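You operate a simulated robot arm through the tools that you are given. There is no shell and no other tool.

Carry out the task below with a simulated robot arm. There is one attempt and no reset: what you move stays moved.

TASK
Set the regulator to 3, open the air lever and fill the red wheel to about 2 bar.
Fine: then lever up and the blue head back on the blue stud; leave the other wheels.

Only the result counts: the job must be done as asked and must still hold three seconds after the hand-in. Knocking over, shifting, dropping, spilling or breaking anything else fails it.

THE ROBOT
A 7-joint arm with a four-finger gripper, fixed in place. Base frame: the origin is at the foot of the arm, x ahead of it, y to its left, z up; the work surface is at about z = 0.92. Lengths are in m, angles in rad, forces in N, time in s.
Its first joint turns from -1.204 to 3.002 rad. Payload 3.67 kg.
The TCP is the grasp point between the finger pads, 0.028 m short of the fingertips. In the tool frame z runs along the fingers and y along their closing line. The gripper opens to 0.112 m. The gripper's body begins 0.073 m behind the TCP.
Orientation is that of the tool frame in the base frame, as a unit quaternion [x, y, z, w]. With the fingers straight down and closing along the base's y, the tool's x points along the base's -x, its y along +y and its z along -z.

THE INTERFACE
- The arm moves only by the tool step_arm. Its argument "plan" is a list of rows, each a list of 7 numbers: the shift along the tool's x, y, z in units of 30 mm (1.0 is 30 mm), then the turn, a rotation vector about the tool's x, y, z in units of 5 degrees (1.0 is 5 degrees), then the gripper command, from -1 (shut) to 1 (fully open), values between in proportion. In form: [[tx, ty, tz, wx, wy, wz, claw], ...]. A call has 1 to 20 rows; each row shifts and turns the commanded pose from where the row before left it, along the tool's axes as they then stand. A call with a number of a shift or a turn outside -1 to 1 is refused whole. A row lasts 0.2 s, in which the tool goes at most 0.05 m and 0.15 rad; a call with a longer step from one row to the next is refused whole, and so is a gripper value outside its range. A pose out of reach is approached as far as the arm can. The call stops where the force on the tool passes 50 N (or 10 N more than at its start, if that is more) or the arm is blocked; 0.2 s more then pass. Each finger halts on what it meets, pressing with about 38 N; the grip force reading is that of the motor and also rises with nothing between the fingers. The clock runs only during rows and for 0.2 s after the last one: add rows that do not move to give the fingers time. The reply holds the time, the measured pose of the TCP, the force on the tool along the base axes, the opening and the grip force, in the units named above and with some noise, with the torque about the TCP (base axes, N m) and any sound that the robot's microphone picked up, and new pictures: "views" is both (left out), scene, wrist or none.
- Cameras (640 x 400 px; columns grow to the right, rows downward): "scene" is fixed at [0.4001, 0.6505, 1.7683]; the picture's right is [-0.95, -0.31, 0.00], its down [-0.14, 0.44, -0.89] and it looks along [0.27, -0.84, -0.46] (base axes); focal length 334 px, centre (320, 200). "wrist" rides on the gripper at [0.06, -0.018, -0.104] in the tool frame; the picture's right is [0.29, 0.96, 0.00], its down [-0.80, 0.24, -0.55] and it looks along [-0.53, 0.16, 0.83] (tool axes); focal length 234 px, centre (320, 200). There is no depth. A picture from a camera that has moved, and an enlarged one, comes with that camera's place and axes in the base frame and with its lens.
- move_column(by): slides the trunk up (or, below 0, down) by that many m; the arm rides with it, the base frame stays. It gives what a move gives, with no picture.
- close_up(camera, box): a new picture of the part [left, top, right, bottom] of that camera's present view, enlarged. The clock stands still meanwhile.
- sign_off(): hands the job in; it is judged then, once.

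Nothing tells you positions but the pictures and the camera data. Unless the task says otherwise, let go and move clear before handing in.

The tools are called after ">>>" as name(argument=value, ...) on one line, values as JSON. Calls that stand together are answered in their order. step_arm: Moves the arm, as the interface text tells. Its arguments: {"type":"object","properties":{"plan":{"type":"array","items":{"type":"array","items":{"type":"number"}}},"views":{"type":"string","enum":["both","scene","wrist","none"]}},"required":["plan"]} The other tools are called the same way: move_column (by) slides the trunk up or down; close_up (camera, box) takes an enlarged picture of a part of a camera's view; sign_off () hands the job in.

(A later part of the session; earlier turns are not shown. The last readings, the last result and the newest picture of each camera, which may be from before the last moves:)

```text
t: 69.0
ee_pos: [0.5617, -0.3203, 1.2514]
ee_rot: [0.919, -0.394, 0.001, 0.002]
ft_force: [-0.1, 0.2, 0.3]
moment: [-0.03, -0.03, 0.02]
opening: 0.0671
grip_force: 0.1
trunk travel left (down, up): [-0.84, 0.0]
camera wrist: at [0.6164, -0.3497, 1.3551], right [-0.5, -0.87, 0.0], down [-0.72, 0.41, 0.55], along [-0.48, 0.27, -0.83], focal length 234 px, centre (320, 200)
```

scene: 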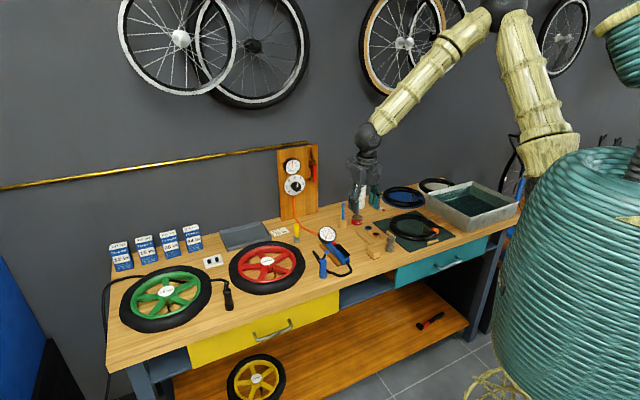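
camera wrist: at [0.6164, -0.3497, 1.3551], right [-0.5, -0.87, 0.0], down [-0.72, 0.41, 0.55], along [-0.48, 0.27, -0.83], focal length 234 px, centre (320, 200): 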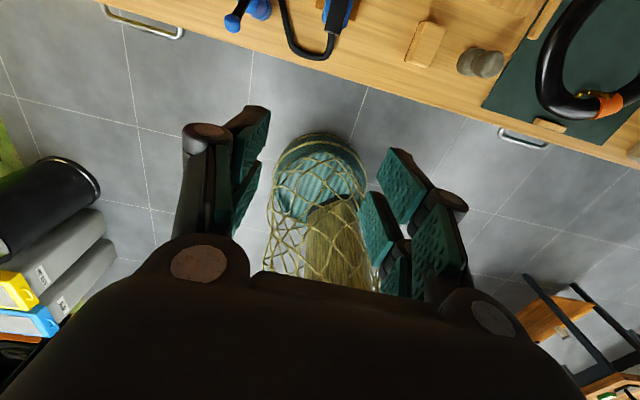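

The roll is done (x = +n, fingers close along the bench) with the elbow still up. I'll move above the blue head and check alignment.

>>> step_arm(plan=[[0.51, -0.75, 0.4, 0, 0, 0, 0.2], [0.51, -0.75, 0.4, 0, 0, 0, 0.2], [0.51, -0.75, 0.4, 0, 0, 0, 0.2], [0.51, -0.75, 0.4, 0, 0, 0, 0.2], [0.51, -0.75, 0.4, 0, 0, 0, 0.2]], views="both")

>>> close_up(camera="wrist", box=[200, 80, 440, 280])

>>> close_up(camera="scene", box=[290, 190, 370, 290])

```text
t: 70.2
ee_pos: [0.6974, -0.2995, 1.19]
ee_rot: [0.918, -0.396, 0.0, 0.002]
ft_force: [0.0, -0.7, -0.7]
moment: [0.01, 0.01, -0.01]
opening: 0.0671
grip_force: 0.1
trunk travel left (down, up): [-0.84, 0.0]
camera wrist: at [0.7509, -0.3286, 1.2942], right [-0.5, -0.87, 0.0], down [-0.72, 0.42, 0.55], along [-0.48, 0.27, -0.83], focal length 234 px, centre (320, 200)
```

scene: 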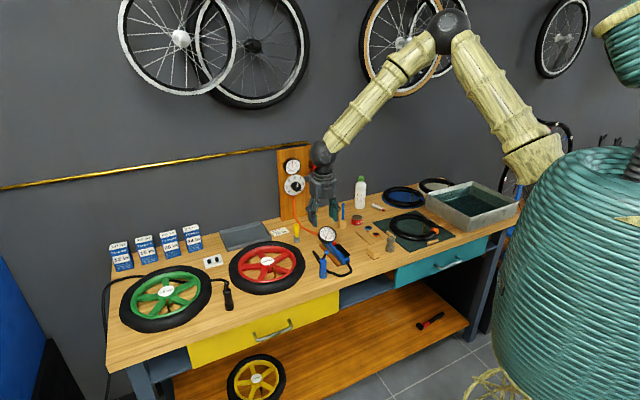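
wrist: 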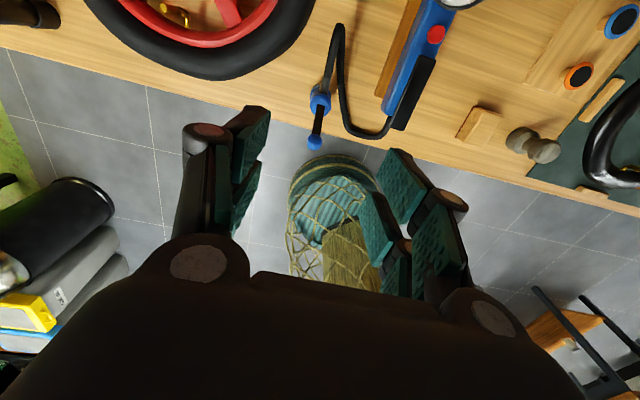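

```text
2.00 times, centred on (320, 180) of wrist
camera zoom: at [0.7509, -0.3286, 1.2942], right [-0.5, -0.87, 0.0], down [-0.72, 0.42, 0.55], along [-0.48, 0.27, -0.83], focal length 468 px, centre (320, 240)
```

zoom: 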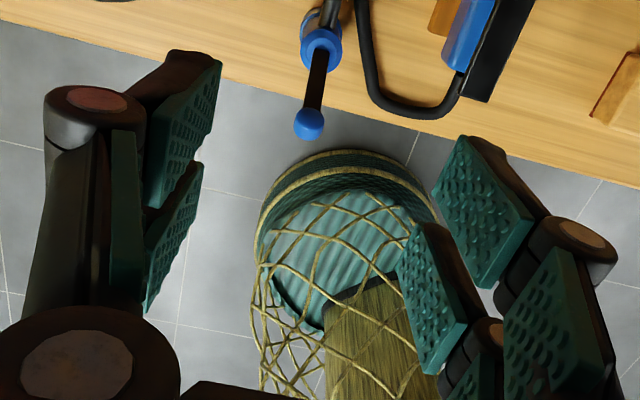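

```text
4.00 times, centred on (330, 240) of scene
camera zoom: at [0.4001, 0.6505, 1.7683], right [-0.95, -0.31, 0.0], down [-0.14, 0.44, -0.89], along [0.27, -0.84, -0.46], focal length 1338 px, centre (280, 40)
```

zoom: 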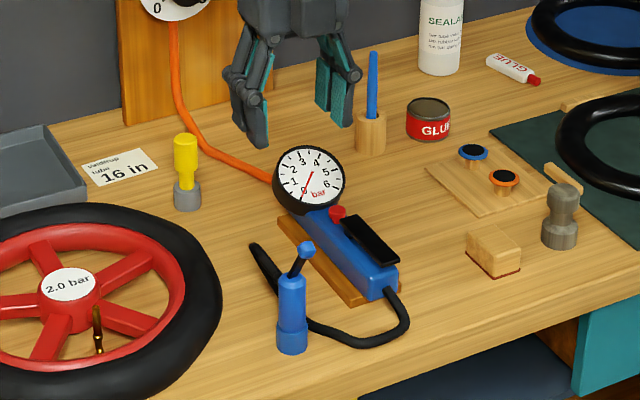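

The TCP is directly above the head. I'll narrow the opening (to clear the tyre) and descend in two stages.

>>> step_arm(plan=[[0, 0, 0.9, 0, 0, 0, -0.05], [0, 0, 0.9, 0, 0, 0, -0.05], [0, 0, 0.9, 0, 0, 0, -0.05], [0, 0, 0.9, 0, 0, 0, -0.05], [0, 0, 0.7, 0, 0, 0, -0.05], [0, 0, 0, 0, 0, 0, -0.05]], views="both")

>>> close_up(camera="wrist", box=[220, 60, 420, 260])

>>> close_up(camera="scene", box=[290, 200, 370, 290])

```text
t: 71.6
ee_pos: [0.6944, -0.2979, 1.06]
ee_rot: [0.918, -0.396, 0.001, 0.001]
ft_force: [1.0, 0.2, -0.3]
moment: [-0.01, 0.0, 0.0]
opening: 0.0533
grip_force: 0.0
trunk travel left (down, up): [-0.84, 0.0]
camera wrist: at [0.749, -0.3272, 1.1648], right [-0.5, -0.87, 0.0], down [-0.72, 0.42, 0.55], along [-0.48, 0.27, -0.83], focal length 234 px, centre (320, 200)
```

scene: 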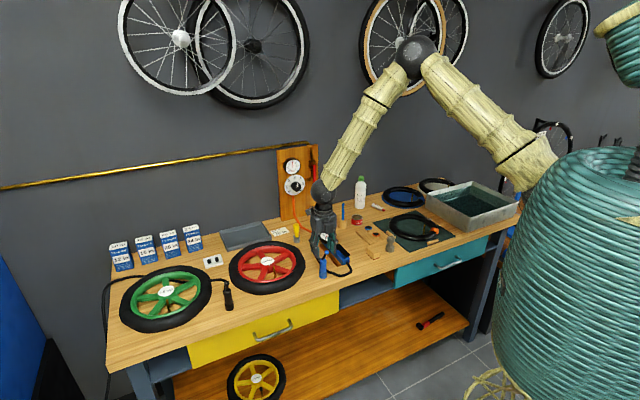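
wrist: 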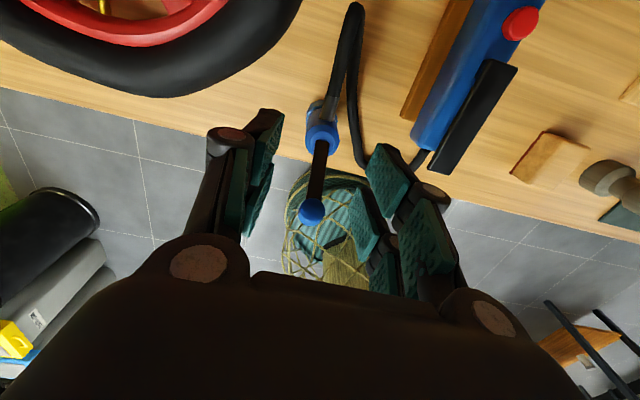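

```text
2.00 times, centred on (320, 160) of wrist
camera zoom: at [0.749, -0.3272, 1.1648], right [-0.5, -0.87, 0.0], down [-0.72, 0.42, 0.55], along [-0.48, 0.27, -0.83], focal length 468 px, centre (320, 280)
```

zoom: 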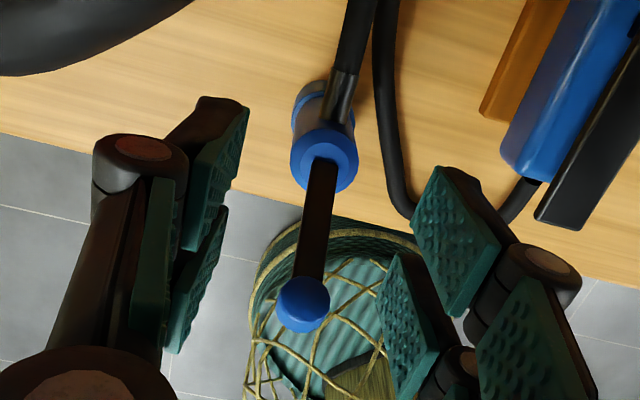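

```text
4.44 times, centred on (330, 245) of scene
camera zoom: at [0.4001, 0.6505, 1.7683], right [-0.95, -0.31, 0.0], down [-0.14, 0.44, -0.89], along [0.27, -0.84, -0.46], focal length 1487 px, centre (276, 0)
```

zoom: 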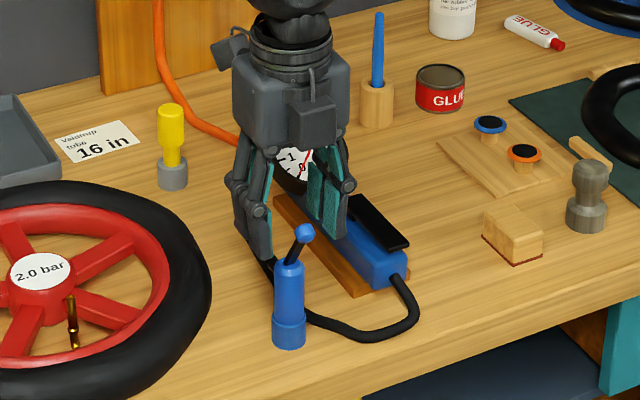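

The alignment is good; I need only about 3 mm along n. I'll descend to z of about 0.985 and close on the head.

>>> step_arm(plan=[[0.1, 0, 0.6, 0, 0, 0, -0.05], [0, 0, 0.7, 0, 0, 0, -0.05], [0, 0, 0.7, 0, 0, 0, -0.05], [0, 0, 0.5, 0, 0, 0, -0.05], [0, 0, 0, 0, 0, 0, -0.05]], views="both")

>>> close_up(camera="wrist", box=[220, 80, 420, 280])

>>> close_up(camera="scene", box=[290, 210, 370, 290])

```text
t: 72.8
ee_pos: [0.6997, -0.3027, 0.9864]
ee_rot: [0.919, -0.395, 0.002, 0.002]
ft_force: [-0.1, 0.6, 0.8]
moment: [-0.03, 0.0, 0.0]
opening: 0.0536
grip_force: 0.1
trunk travel left (down, up): [-0.84, 0.0]
camera wrist: at [0.7531, -0.3307, 1.0913], right [-0.5, -0.87, 0.0], down [-0.72, 0.42, 0.55], along [-0.48, 0.27, -0.83], focal length 234 px, centre (320, 200)
```

scene: 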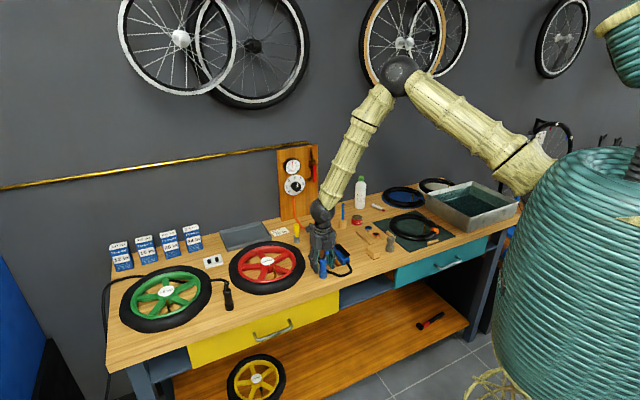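
wrist: 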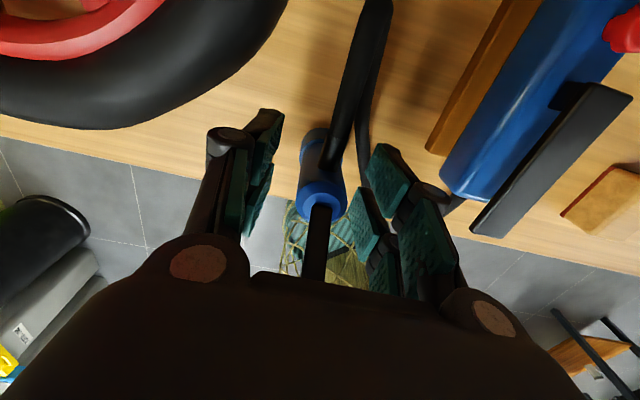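

```text
2.00 times, centred on (320, 180) of wrist
camera zoom: at [0.7531, -0.3307, 1.0913], right [-0.5, -0.87, 0.0], down [-0.72, 0.42, 0.55], along [-0.48, 0.27, -0.83], focal length 468 px, centre (320, 240)
```

zoom: 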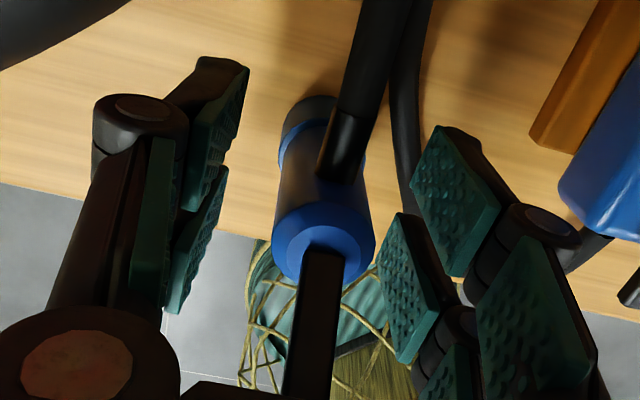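

```text
5.00 times, centred on (330, 250) of scene
camera zoom: at [0.4001, 0.6505, 1.7683], right [-0.95, -0.31, 0.0], down [-0.14, 0.44, -0.89], along [0.27, -0.84, -0.46], focal length 1672 px, centre (270, -50)
```

zoom: 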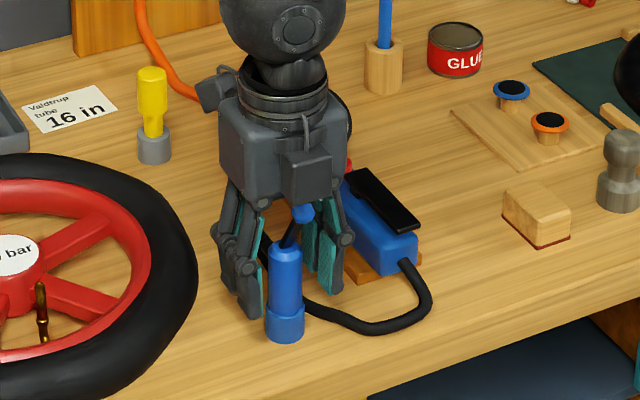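

The head is centred between the fingers with no contact forces. I'll close now.

>>> step_arm(plan=[[0, 0, 0, 0, 0, 0, -1], [0, 0, 0, 0, 0, 0, -1], [0, 0, 0, 0, 0, 0, -1]], views="wrist")

>>> close_up(camera="wrist", box=[220, 80, 420, 280])

>>> close_up(camera="scene", box=[290, 210, 370, 290])

```text
t: 73.6
ee_pos: [0.6988, -0.3002, 0.9875]
ee_rot: [0.919, -0.395, 0.001, 0.001]
ft_force: [0.8, -0.7, 4.0]
moment: [-0.04, 0.01, -0.03]
opening: 0.0238
grip_force: 37.9
trunk travel left (down, up): [-0.84, 0.0]
camera wrist: at [0.7534, -0.3308, 1.0915], right [-0.5, -0.87, 0.0], down [-0.72, 0.42, 0.55], along [-0.48, 0.27, -0.83], focal length 234 px, centre (320, 200)
```

wrist: 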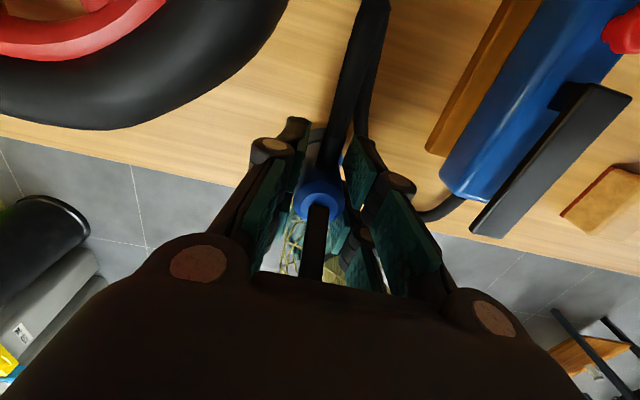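

```text
2.00 times, centred on (320, 180) of wrist
camera zoom: at [0.7534, -0.3308, 1.0915], right [-0.5, -0.87, 0.0], down [-0.72, 0.42, 0.55], along [-0.48, 0.27, -0.83], focal length 468 px, centre (320, 240)
```

zoom: 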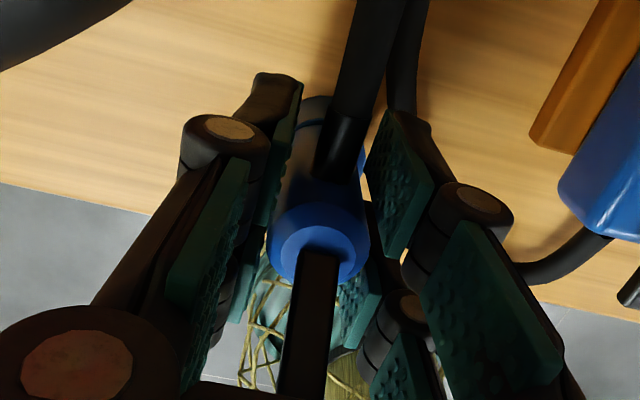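

```text
5.00 times, centred on (330, 250) of scene
camera zoom: at [0.4001, 0.6505, 1.7683], right [-0.95, -0.31, 0.0], down [-0.14, 0.44, -0.89], along [0.27, -0.84, -0.46], focal length 1672 px, centre (270, -50)
```

zoom: 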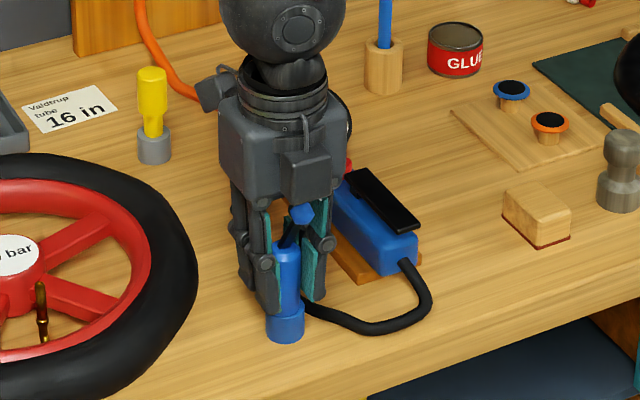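

The head is gripped (opening 0.024 m) at TCP (0.6988, -0.3002, 0.9875), which I'll use as the return pose. Now I'll lift slowly off the stud.

>>> step_arm(plan=[[0, 0, -0.3, 0, 0, 0, -1], [0, 0, -0.4, 0, 0, 0, -1], [0, 0, -0.5, 0, 0, 0, -1], [0, 0, -0.6, 0, 0, 0, -1], [0, 0, -0.6, 0, 0, 0, -1], [0, 0, -0.6, 0, 0, 0, -1]], views="both")

>>> close_up(camera="scene", box=[290, 190, 370, 290])

>>> close_up(camera="wrist", box=[120, 0, 360, 150])

```text
t: 75.0
ee_pos: [0.6969, -0.3012, 1.0773]
ee_rot: [0.919, -0.394, 0.001, 0.002]
ft_force: [-0.2, -0.3, -1.0]
moment: [-0.02, -0.01, -0.01]
opening: 0.0237
grip_force: 37.7
trunk travel left (down, up): [-0.84, 0.0]
camera wrist: at [0.7506, -0.3301, 1.1823], right [-0.5, -0.87, 0.0], down [-0.72, 0.42, 0.55], along [-0.48, 0.27, -0.83], focal length 234 px, centre (320, 200)
```

scene: 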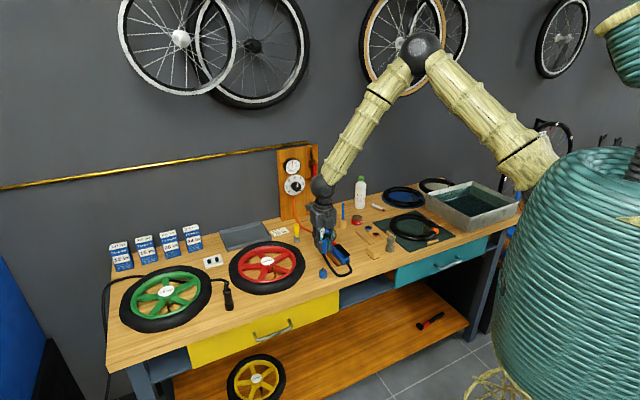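
wrist: 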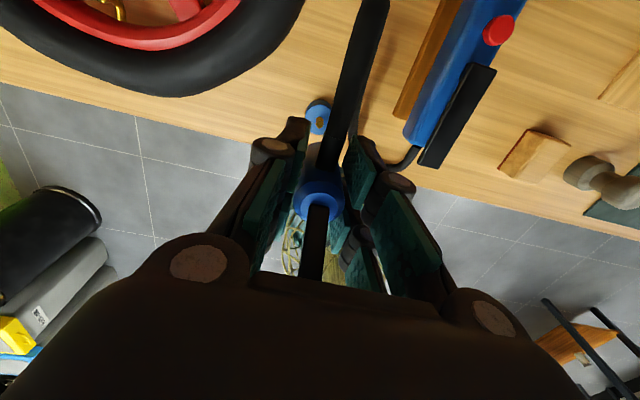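

```text
4.00 times, centred on (330, 240) of scene
camera zoom: at [0.4001, 0.6505, 1.7683], right [-0.95, -0.31, 0.0], down [-0.14, 0.44, -0.89], along [0.27, -0.84, -0.46], focal length 1338 px, centre (280, 40)
```

zoom: 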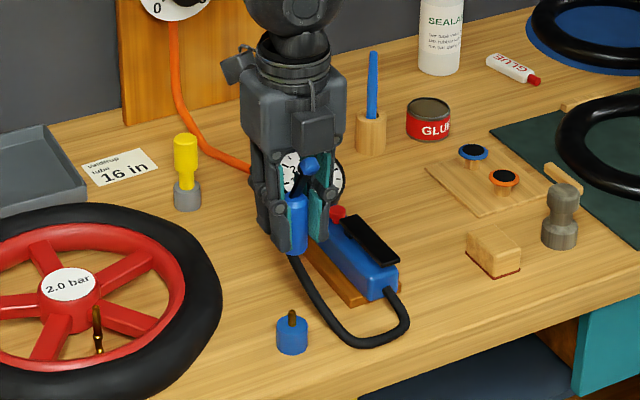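

```text
2.67 times, centred on (240, 75) of wrist
camera zoom: at [0.7506, -0.3301, 1.1823], right [-0.5, -0.87, 0.0], down [-0.72, 0.42, 0.55], along [-0.48, 0.27, -0.83], focal length 624 px, centre (533, 533)
```

zoom: 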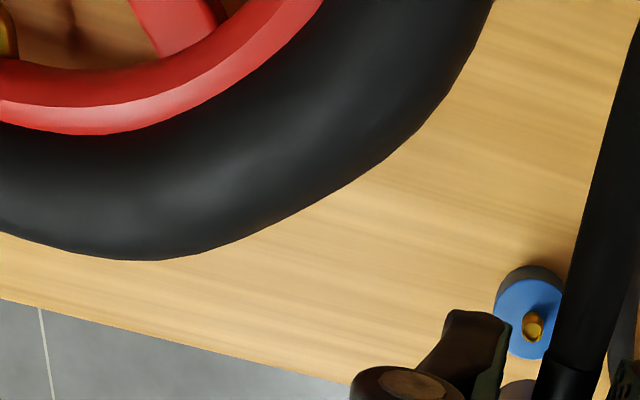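

The head is off, leaving a blue base with a brass pin at about (0.699, -0.302), tip z of about 0.965. I'll carry the head over the tyre toward the red wheel's valve and find the valve with the wrist camera.

>>> step_arm(plan=[[0.19, -0.7, -0.4, 0, 0, 0, -1], [0.19, -0.76, -0.25, 0, 0, 0, -1], [0.19, -0.76, -0.25, 0, 0, 0, -1], [0.19, -0.76, -0.25, 0, 0, 0, -1], [0.19, -0.76, -0.25, 0, 0, 0, -1], [0.19, -0.76, -0.25, 0, 0, 0, -1]], views="both")

>>> close_up(camera="wrist", box=[180, 0, 460, 200])

>>> close_up(camera="scene", box=[220, 200, 340, 300])

```text
t: 76.4
ee_pos: [0.8206, -0.2287, 1.1258]
ee_rot: [0.918, -0.395, 0.0, 0.002]
ft_force: [-0.2, 0.4, -2.0]
moment: [0.01, -0.02, 0.0]
opening: 0.0233
grip_force: 38.3
trunk travel left (down, up): [-0.84, 0.0]
camera wrist: at [0.8754, -0.2604, 1.2304], right [-0.5, -0.87, 0.0], down [-0.72, 0.42, 0.55], along [-0.48, 0.27, -0.83], focal length 234 px, centre (320, 200)
```

scene: 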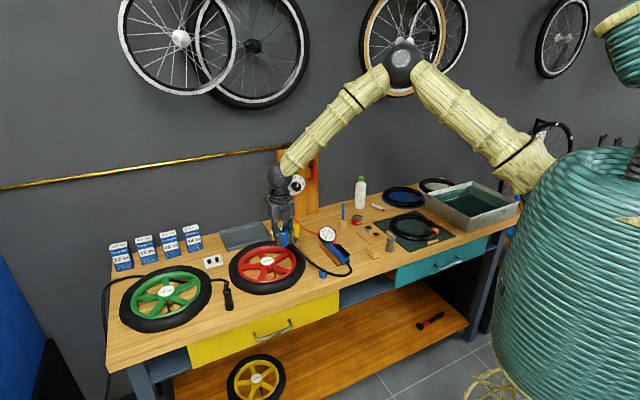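
wrist: 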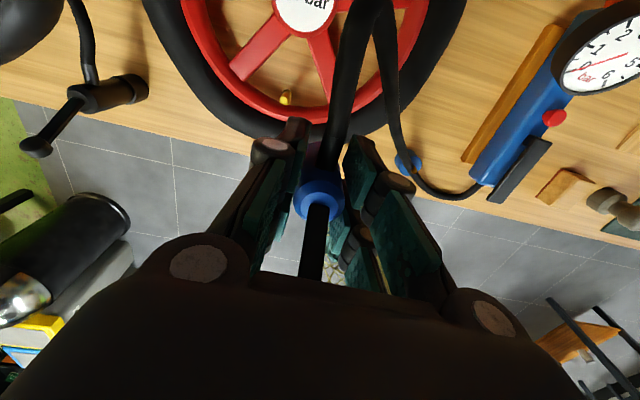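

```text
2.00 times, centred on (320, 100) of wrist
camera zoom: at [0.8754, -0.2604, 1.2304], right [-0.5, -0.87, 0.0], down [-0.72, 0.42, 0.55], along [-0.48, 0.27, -0.83], focal length 468 px, centre (320, 400)
```

zoom: 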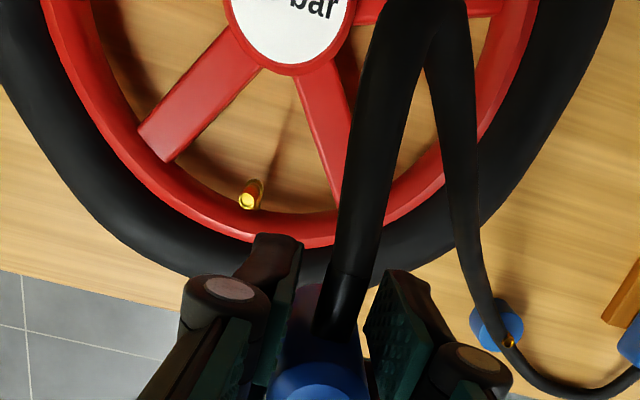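

```text
4.00 times, centred on (280, 250) of scene
camera zoom: at [0.4001, 0.6505, 1.7683], right [-0.95, -0.31, 0.0], down [-0.14, 0.44, -0.89], along [0.27, -0.84, -0.46], focal length 1338 px, centre (480, 0)
```

zoom: 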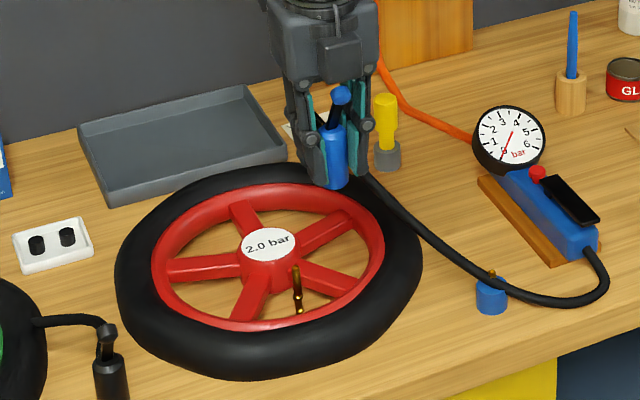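

The valve is uncapped and vertical, with its tip triangulated at about (0.855, -0.2095, 0.993). I'll hover above it at the same height offset I had above the stud pin so I can compare pixel positions.

>>> step_arm(plan=[[0.14, -0.65, 0.38, 0, 0, 0, -1], [0.14, -0.65, 0.38, 0, 0, 0, -1], [0, 0, 0, 0, 0, 0, -1], [0, 0, 0, 0, 0, 0, -1]], views="both")

>>> close_up(camera="wrist", box=[260, 60, 380, 180])

>>> close_up(camera="scene", box=[250, 210, 310, 290])

```text
t: 77.4
ee_pos: [0.8572, -0.2094, 1.1049]
ee_rot: [0.919, -0.394, 0.0, 0.002]
ft_force: [0.2, -0.8, -1.3]
moment: [-0.02, -0.02, -0.01]
opening: 0.0234
grip_force: 37.6
trunk travel left (down, up): [-0.84, 0.0]
camera wrist: at [0.9114, -0.2399, 1.2082], right [-0.5, -0.87, 0.0], down [-0.72, 0.42, 0.55], along [-0.48, 0.27, -0.83], focal length 234 px, centre (320, 200)
```

scene: 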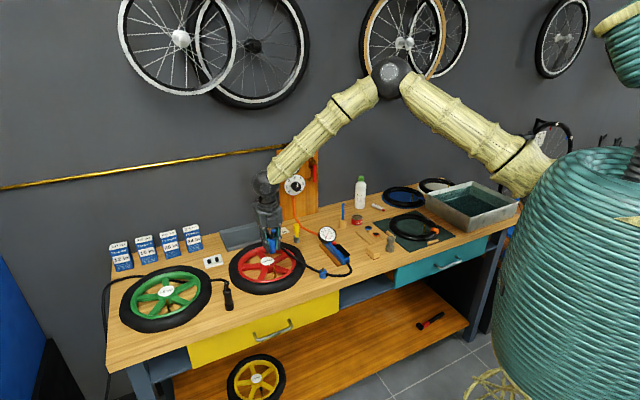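
wrist: 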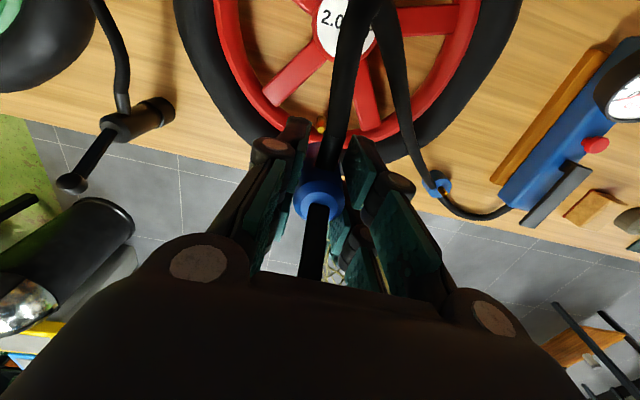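

```text
3.33 times, centred on (320, 120) of wrist
camera zoom: at [0.9114, -0.2399, 1.2082], right [-0.5, -0.87, 0.0], down [-0.72, 0.42, 0.55], along [-0.48, 0.27, -0.83], focal length 781 px, centre (320, 467)
```

zoom: 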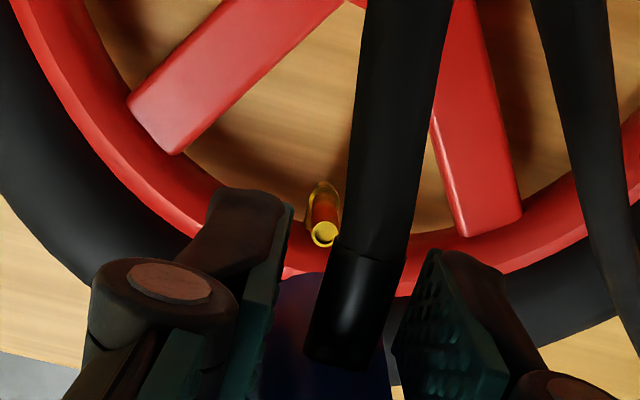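

```text
5.00 times, centred on (280, 250) of scene
camera zoom: at [0.4001, 0.6505, 1.7683], right [-0.95, -0.31, 0.0], down [-0.14, 0.44, -0.89], along [0.27, -0.84, -0.46], focal length 1672 px, centre (520, -50)
```

zoom: 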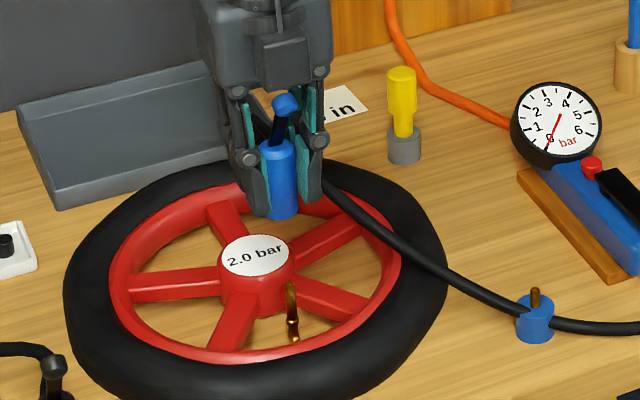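

The valve tip now triangulates at (0.8556, -0.2107, 0.996), within about 2 mm of the head axis. I'll nudge 2 mm toward the front and descend to just above the tip.

>>> step_arm(plan=[[-0.08, 0, 0.5, 0, 0, 0, -1], [0, 0, 0.7, 0, 0, 0, -1], [0, 0, 0.7, 0, 0, 0, -1], [0, 0, 0, 0, 0, 0, -1]], views="both")

>>> close_up(camera="wrist", box=[260, 80, 380, 200])

>>> close_up(camera="scene", box=[255, 230, 295, 290])

```text
t: 78.4
ee_pos: [0.8555, -0.2073, 1.0456]
ee_rot: [0.919, -0.394, 0.001, 0.002]
ft_force: [0.3, 0.0, -0.6]
moment: [-0.01, 0.0, -0.02]
opening: 0.0237
grip_force: 38.7
trunk travel left (down, up): [-0.84, 0.0]
camera wrist: at [0.909, -0.2379, 1.1502], right [-0.5, -0.87, 0.0], down [-0.72, 0.42, 0.55], along [-0.48, 0.27, -0.83], focal length 234 px, centre (320, 200)
```

scene: 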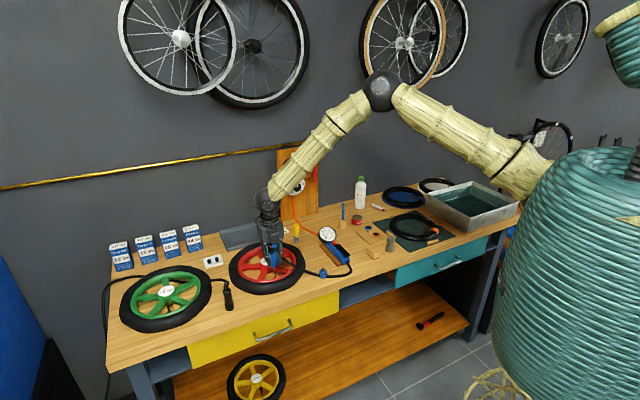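
wrist: 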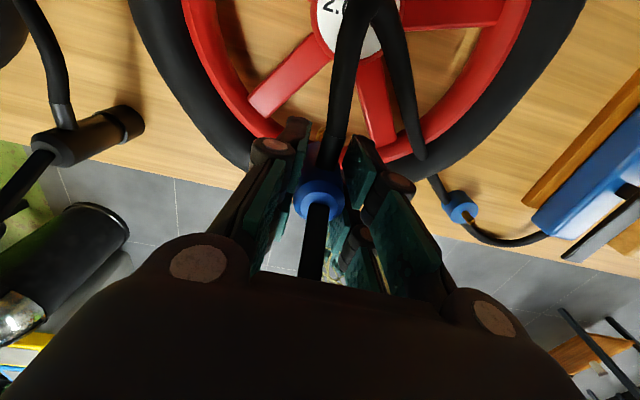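

```text
3.33 times, centred on (320, 140) of wrist
camera zoom: at [0.909, -0.2379, 1.1502], right [-0.5, -0.87, 0.0], down [-0.72, 0.42, 0.55], along [-0.48, 0.27, -0.83], focal length 781 px, centre (320, 400)
```

zoom: 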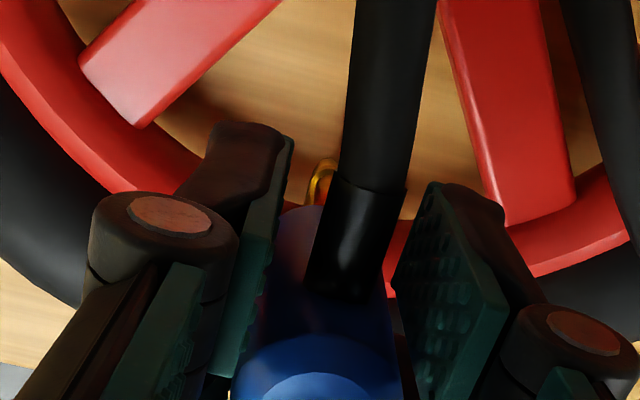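

```text
6.67 times, centred on (275, 260) of scene
camera zoom: at [0.4001, 0.6505, 1.7683], right [-0.95, -0.31, 0.0], down [-0.14, 0.44, -0.89], along [0.27, -0.84, -0.46], focal length 2230 px, centre (620, -200)
```

zoom: 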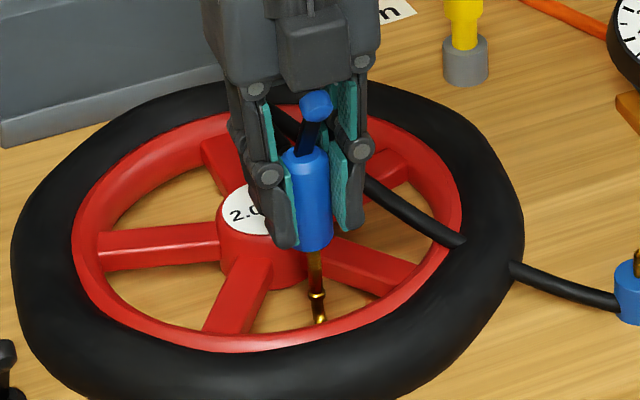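

The valve is centred under the head in both views. I'll lower it slowly onto the valve while watching the force.

>>> step_arm(plan=[[0, 0, 0.25, 0, 0, 0, -1], [0, 0, 0.25, 0, 0, 0, -1], [0, 0, 0.25, 0, 0, 0, -1], [0, 0, 0.2, 0, 0, 0, -1]], views="both")

>>> close_up(camera="scene", box=[255, 230, 295, 290])

```text
t: 79.2
ee_pos: [0.8519, -0.2075, 1.0368]
ee_rot: [0.918, -0.396, 0.006, -0.001]
ft_force: [-19.2, -1.6, 26.7]
moment: [-0.17, 0.8, -0.08]
opening: 0.0234
grip_force: 37.9
trunk travel left (down, up): [-0.84, 0.0]
stopped in row 3: the force on the tool passed its limit at 57 N (the readings are from after the stop); the commanded pose is now the measured one
camera wrist: at [0.9062, -0.2379, 1.1425], right [-0.5, -0.87, 0.0], down [-0.73, 0.42, 0.54], along [-0.47, 0.27, -0.84], focal length 234 px, centre (320, 200)
```

scene: 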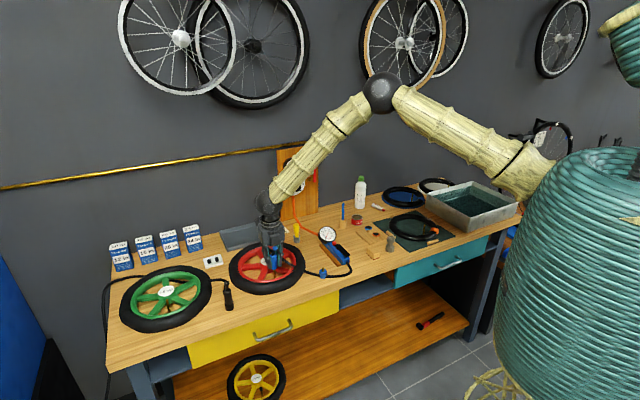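
wrist: 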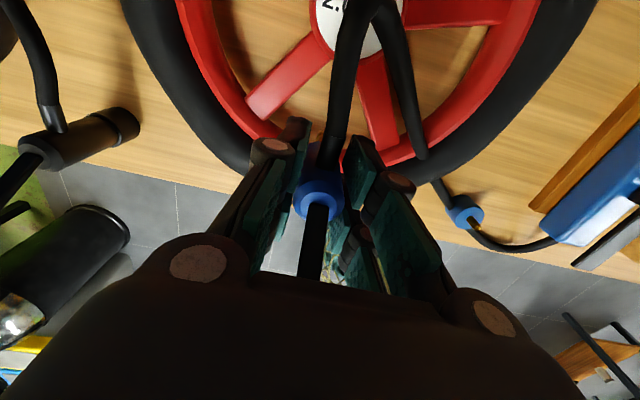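

```text
6.67 times, centred on (275, 260) of scene
camera zoom: at [0.4001, 0.6505, 1.7683], right [-0.95, -0.31, 0.0], down [-0.14, 0.44, -0.89], along [0.27, -0.84, -0.46], focal length 2230 px, centre (620, -200)
```

zoom: 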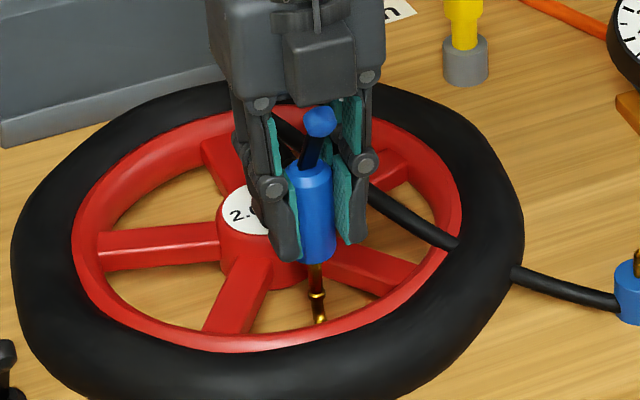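

Contact came early with a sideways load, so the tip is catching the edge of the head's bore. I'll lift 6 mm clear and measure the misalignment with tighter zooms.

>>> step_arm(plan=[[0, 0, -0.2, 0, 0, 0, -1], [0, 0, -0.1, 0, 0, 0, -1], [0, 0, 0, 0, 0, 0, -1]], views="none")

>>> close_up(camera="scene", box=[265, 240, 289, 282])

>>> close_up(camera="wrist", box=[300, 110, 340, 150])

```text
t: 80.0
ee_pos: [0.8574, -0.2081, 1.0411]
ee_rot: [0.919, -0.395, 0.006, 0.0]
ft_force: [0.1, -0.5, -1.8]
moment: [0.0, 0.0, -0.01]
opening: 0.0234
grip_force: 38.1
trunk travel left (down, up): [-0.84, 0.0]
```

```text
9.52 times, centred on (277, 261) of scene
camera zoom: at [0.4001, 0.6505, 1.7683], right [-0.95, -0.31, 0.0], down [-0.14, 0.44, -0.89], along [0.27, -0.84, -0.46], focal length 3186 px, centre (730, -381)
```

zoom: 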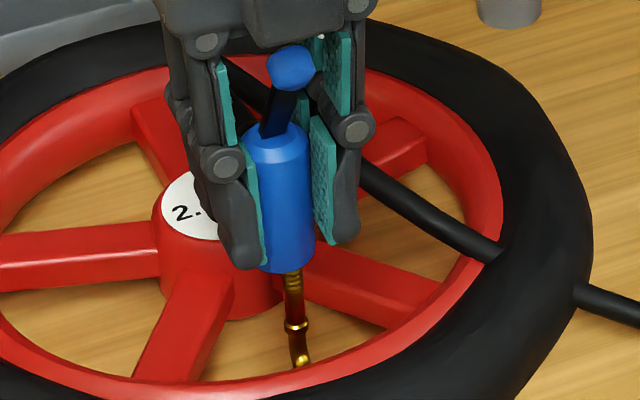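

```text
10.00 times, centred on (320, 130) of wrist
camera zoom: at [0.91, -0.2377, 1.1461], right [-0.5, -0.87, 0.0], down [-0.73, 0.42, 0.55], along [-0.47, 0.27, -0.84], focal length 2342 px, centre (320, 900)
```

zoom: 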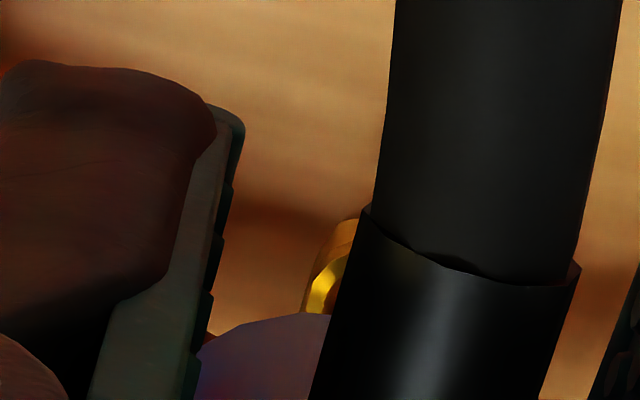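

The head axis sits about 3.5 mm too far toward the wall, which matches the contact force direction. I'll correct by (-3.5 mm n, -1.5 mm a), level the slight tilt, and lower again gently.

>>> step_arm(plan=[[-0.117, 0.05, 0, -0.054, -0.126, 0, -1], [0, 0, 0, 0, 0, 0, -1], [0, 0, 0.1, 0, 0, 0, -1], [0, 0, 0.1, 0, 0, 0, -1], [0, 0, 0.1, 0, 0, 0, -1]], views="none")

>>> close_up(camera="scene", box=[265, 240, 289, 282])

```text
t: 81.2
ee_pos: [0.8534, -0.2064, 1.0383]
ee_rot: [0.919, -0.395, 0.002, -0.003]
ft_force: [0.1, -1.9, 31.1]
moment: [-0.23, 0.02, -0.02]
opening: 0.0229
grip_force: 38.3
trunk travel left (down, up): [-0.84, 0.0]
```

```text
9.52 times, centred on (277, 261) of scene
camera zoom: at [0.4001, 0.6505, 1.7683], right [-0.95, -0.31, 0.0], down [-0.14, 0.44, -0.89], along [0.27, -0.84, -0.46], focal length 3186 px, centre (730, -381)
```

zoom: 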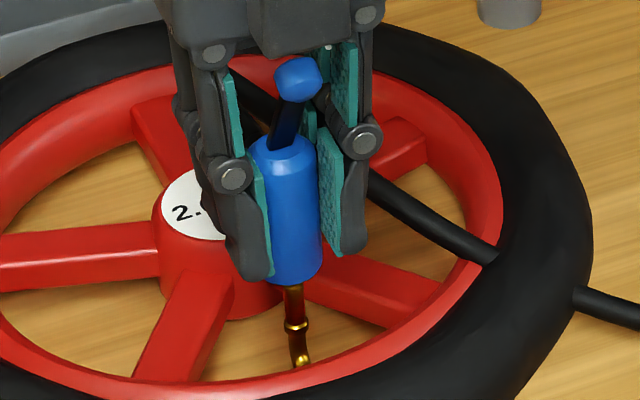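

I'm pressing on the tip with 31 N and almost no side load. The torque puts the contact point about 2.5 mm to the -a side of the head axis. I'll lift, shift that way, and try again.

>>> step_arm(plan=[[0, 0, -0.25, 0, 0, 0, -1], [0.015, 0.08, 0, 0, 0, 0, -1], [0, 0, 0, 0, 0, 0, -1], [0, 0, 0.12, 0, 0, 0, -1], [0, 0, 0.12, 0, 0, 0, -1]], views="none")

>>> close_up(camera="scene", box=[265, 240, 289, 282])

```text
t: 82.4
ee_pos: [0.8492, -0.2086, 1.0382]
ee_rot: [0.918, -0.396, 0.002, -0.001]
ft_force: [-10.9, -2.7, 31.2]
moment: [-0.16, 0.27, -0.04]
opening: 0.023
grip_force: 37.9
trunk travel left (down, up): [-0.84, 0.0]
```

```text
9.52 times, centred on (277, 261) of scene
camera zoom: at [0.4001, 0.6505, 1.7683], right [-0.95, -0.31, 0.0], down [-0.14, 0.44, -0.89], along [0.27, -0.84, -0.46], focal length 3186 px, centre (730, -381)
```

zoom: 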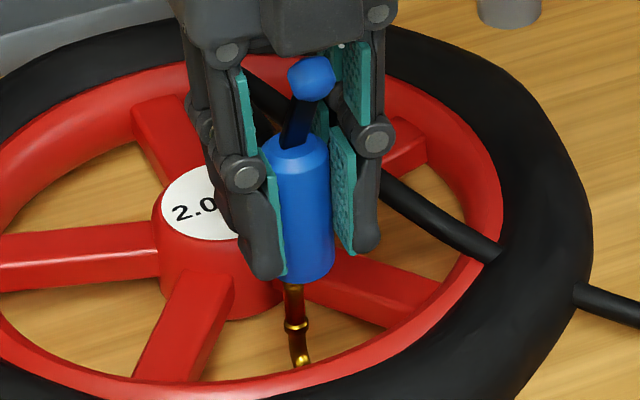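

The head overshot to the right this time. Combining all three contacts (torque-based contact points) with the images, the valve axis is at about (0.8537, -0.2103). I'll lift clear and take a clean pose reading before correcting.

>>> step_arm(plan=[[0, 0, -0.3, 0, 0, 0, -1], [0, 0, 0, 0, 0, 0, -1]], views="none")

>>> step_arm(plan=[[0, 0, 0, 0, 0, 0, -1]], views="none")

>>> step_arm(plan=[[0, 0, 0, 0, 0, 0, -1]], views="none")

>>> step_arm(plan=[[0, 0, 0, 0, 0, 0, -1]], views="none")

>>> close_up(camera="scene", box=[267, 245, 287, 279])

>>> close_up(camera="wrist", box=[290, 110, 350, 170])

```text
t: 83.0
ee_pos: [0.8501, -0.208, 1.0425]
ee_rot: [0.919, -0.395, -0.001, 0.0]
ft_force: [0.4, 0.5, -0.7]
moment: [-0.02, -0.04, 0.03]
opening: 0.0231
grip_force: 37.9
trunk travel left (down, up): [-0.84, 0.0]
```

```text
t: 83.4
ee_pos: [0.8517, -0.2082, 1.0412]
ee_rot: [0.919, -0.395, -0.001, -0.001]
ft_force: [0.2, -0.2, -1.2]
moment: [-0.05, 0.0, 0.01]
opening: 0.0233
grip_force: 38.1
trunk travel left (down, up): [-0.84, 0.0]
```

```text
t: 83.8
ee_pos: [0.853, -0.2084, 1.0418]
ee_rot: [0.918, -0.396, -0.001, 0.0]
ft_force: [0.9, -0.5, -1.5]
moment: [0.0, -0.02, -0.02]
opening: 0.0233
grip_force: 38.0
trunk travel left (down, up): [-0.84, 0.0]
```

```text
t: 84.2
ee_pos: [0.8519, -0.2083, 1.0419]
ee_rot: [0.919, -0.395, 0.0, -0.001]
ft_force: [-1.1, -0.7, -1.0]
moment: [0.0, -0.02, 0.0]
opening: 0.023
grip_force: 38.0
trunk travel left (down, up): [-0.84, 0.0]
```

```text
11.76 times, centred on (277, 262) of scene
camera zoom: at [0.4001, 0.6505, 1.7683], right [-0.95, -0.31, 0.0], down [-0.14, 0.44, -0.89], along [0.27, -0.84, -0.46], focal length 3935 px, centre (826, -529)
```

zoom: 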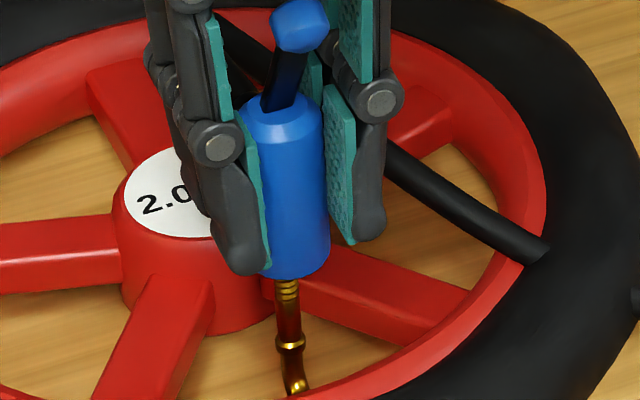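

```text
6.67 times, centred on (320, 140) of wrist
camera zoom: at [0.9058, -0.2383, 1.1463], right [-0.5, -0.87, 0.0], down [-0.72, 0.41, 0.56], along [-0.48, 0.28, -0.83], focal length 1561 px, centre (320, 600)
```

zoom: 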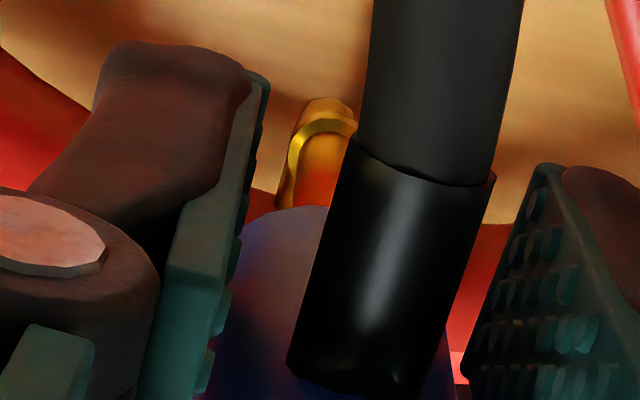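

Clean reading: TCP (0.8517, -0.2082). Both cameras and the torques now agree the valve is 2.8 mm further toward the wall with no shift along a. I'll correct and lower again.

>>> step_arm(plan=[[0.095, 0, 0, 0, 0, 0, -1], [0, 0, 0.1, 0, 0, 0, -1], [0, 0, 0.1, 0, 0, 0, -1], [0, 0, 0.1, 0, 0, 0, -1], [0, 0, 0.1, 0, 0, 0, -1]], views="none")

>>> close_up(camera="scene", box=[267, 245, 287, 279])

```text
t: 85.4
ee_pos: [0.855, -0.2122, 1.0276]
ee_rot: [0.919, -0.395, -0.001, -0.001]
ft_force: [0.2, -0.1, -2.0]
moment: [0.02, -0.01, 0.02]
opening: 0.0229
grip_force: 37.7
trunk travel left (down, up): [-0.84, 0.0]
```

```text
11.76 times, centred on (277, 262) of scene
camera zoom: at [0.4001, 0.6505, 1.7683], right [-0.95, -0.31, 0.0], down [-0.14, 0.44, -0.89], along [0.27, -0.84, -0.46], focal length 3935 px, centre (826, -529)
```

zoom: 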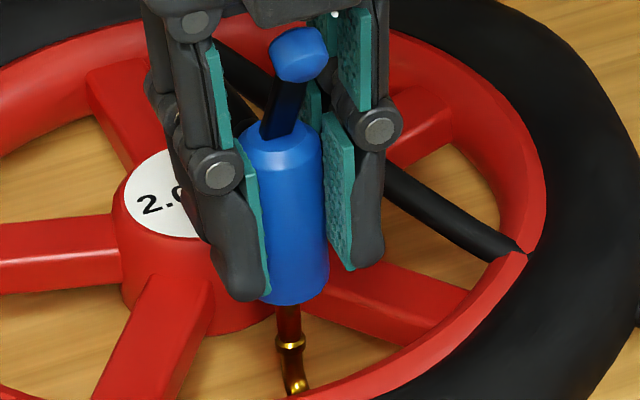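

The valve has entered the bore with no resistance. I'll keep lowering in small steps until it seats.

>>> step_arm(plan=[[0, 0, 0.1, 0, 0, 0, -1], [0, 0, 0.1, 0, 0, 0, -1], [0, 0, 0.1, 0, 0, 0, -1], [0, 0, 0.1, 0, 0, 0, -1]], views="none")

>>> close_up(camera="scene", box=[267, 245, 287, 279])

```text
t: 86.4
ee_pos: [0.8539, -0.2107, 1.0224]
ee_rot: [0.919, -0.395, 0.001, -0.001]
ft_force: [3.3, -2.3, 25.1]
moment: [-0.07, -0.09, -0.02]
opening: 0.0232
grip_force: 37.9
trunk travel left (down, up): [-0.84, 0.0]
```

```text
11.76 times, centred on (277, 262) of scene
camera zoom: at [0.4001, 0.6505, 1.7683], right [-0.95, -0.31, 0.0], down [-0.14, 0.44, -0.89], along [0.27, -0.84, -0.46], focal length 3935 px, centre (826, -529)
```

zoom: 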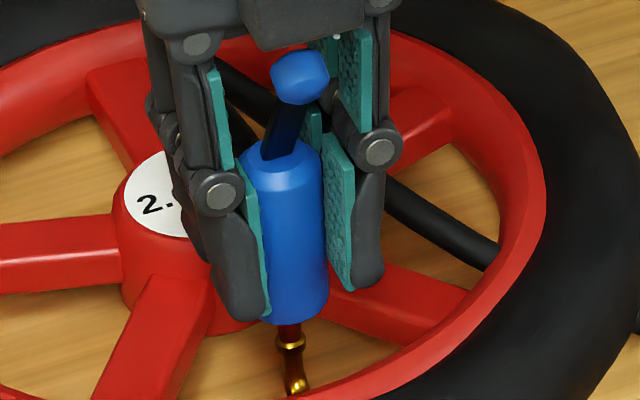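

It now reads 25 N at TCP z = 1.022, which is about 16 mm of insertion, so it is probably seated. One small extra push will show whether it's a hard stop.

>>> step_arm(plan=[[0, 0, 0.06, 0, 0, 0, -1], [0, 0, 0, 0, 0, 0, -1]], views="both")

>>> close_up(camera="scene", box=[262, 230, 292, 280])

```text
t: 87.0
ee_pos: [0.8554, -0.2106, 1.0216]
ee_rot: [0.919, -0.395, 0.004, -0.003]
ft_force: [-9.3, -1.1, 19.0]
moment: [-0.01, 0.26, 0.03]
opening: 0.0229
grip_force: 38.5
trunk travel left (down, up): [-0.84, 0.0]
stopped in row 2: the force on the tool passed its limit at 52 N (the readings are from after the stop); the commanded pose is now the measured one
camera wrist: at [0.9075, -0.241, 1.1263], right [-0.5, -0.87, -0.01], down [-0.73, 0.41, 0.55], along [-0.47, 0.28, -0.84], focal length 234 px, centre (320, 200)
```

scene: 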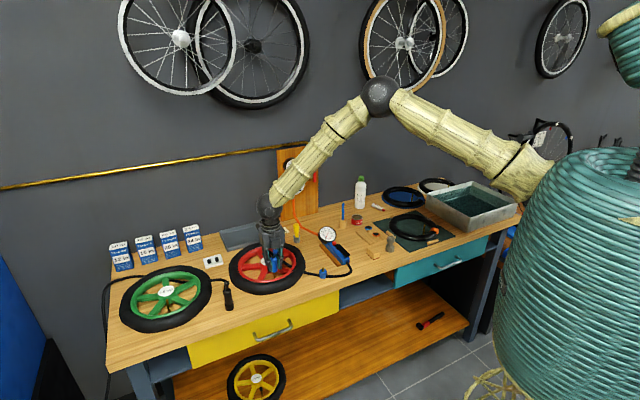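
wrist: 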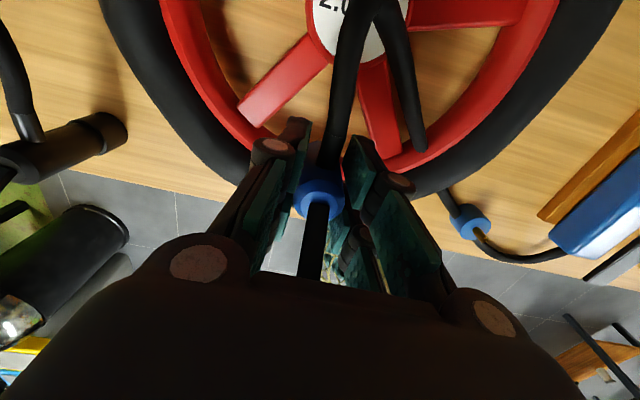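

```text
8.00 times, centred on (277, 255) of scene
camera zoom: at [0.4001, 0.6505, 1.7683], right [-0.95, -0.31, 0.0], down [-0.14, 0.44, -0.89], along [0.27, -0.84, -0.46], focal length 2676 px, centre (664, -240)
```

zoom: 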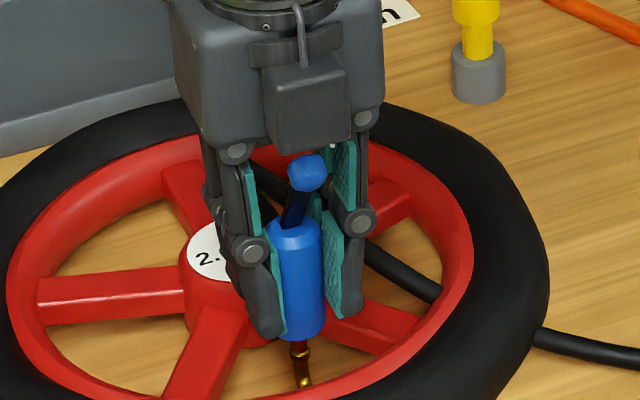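

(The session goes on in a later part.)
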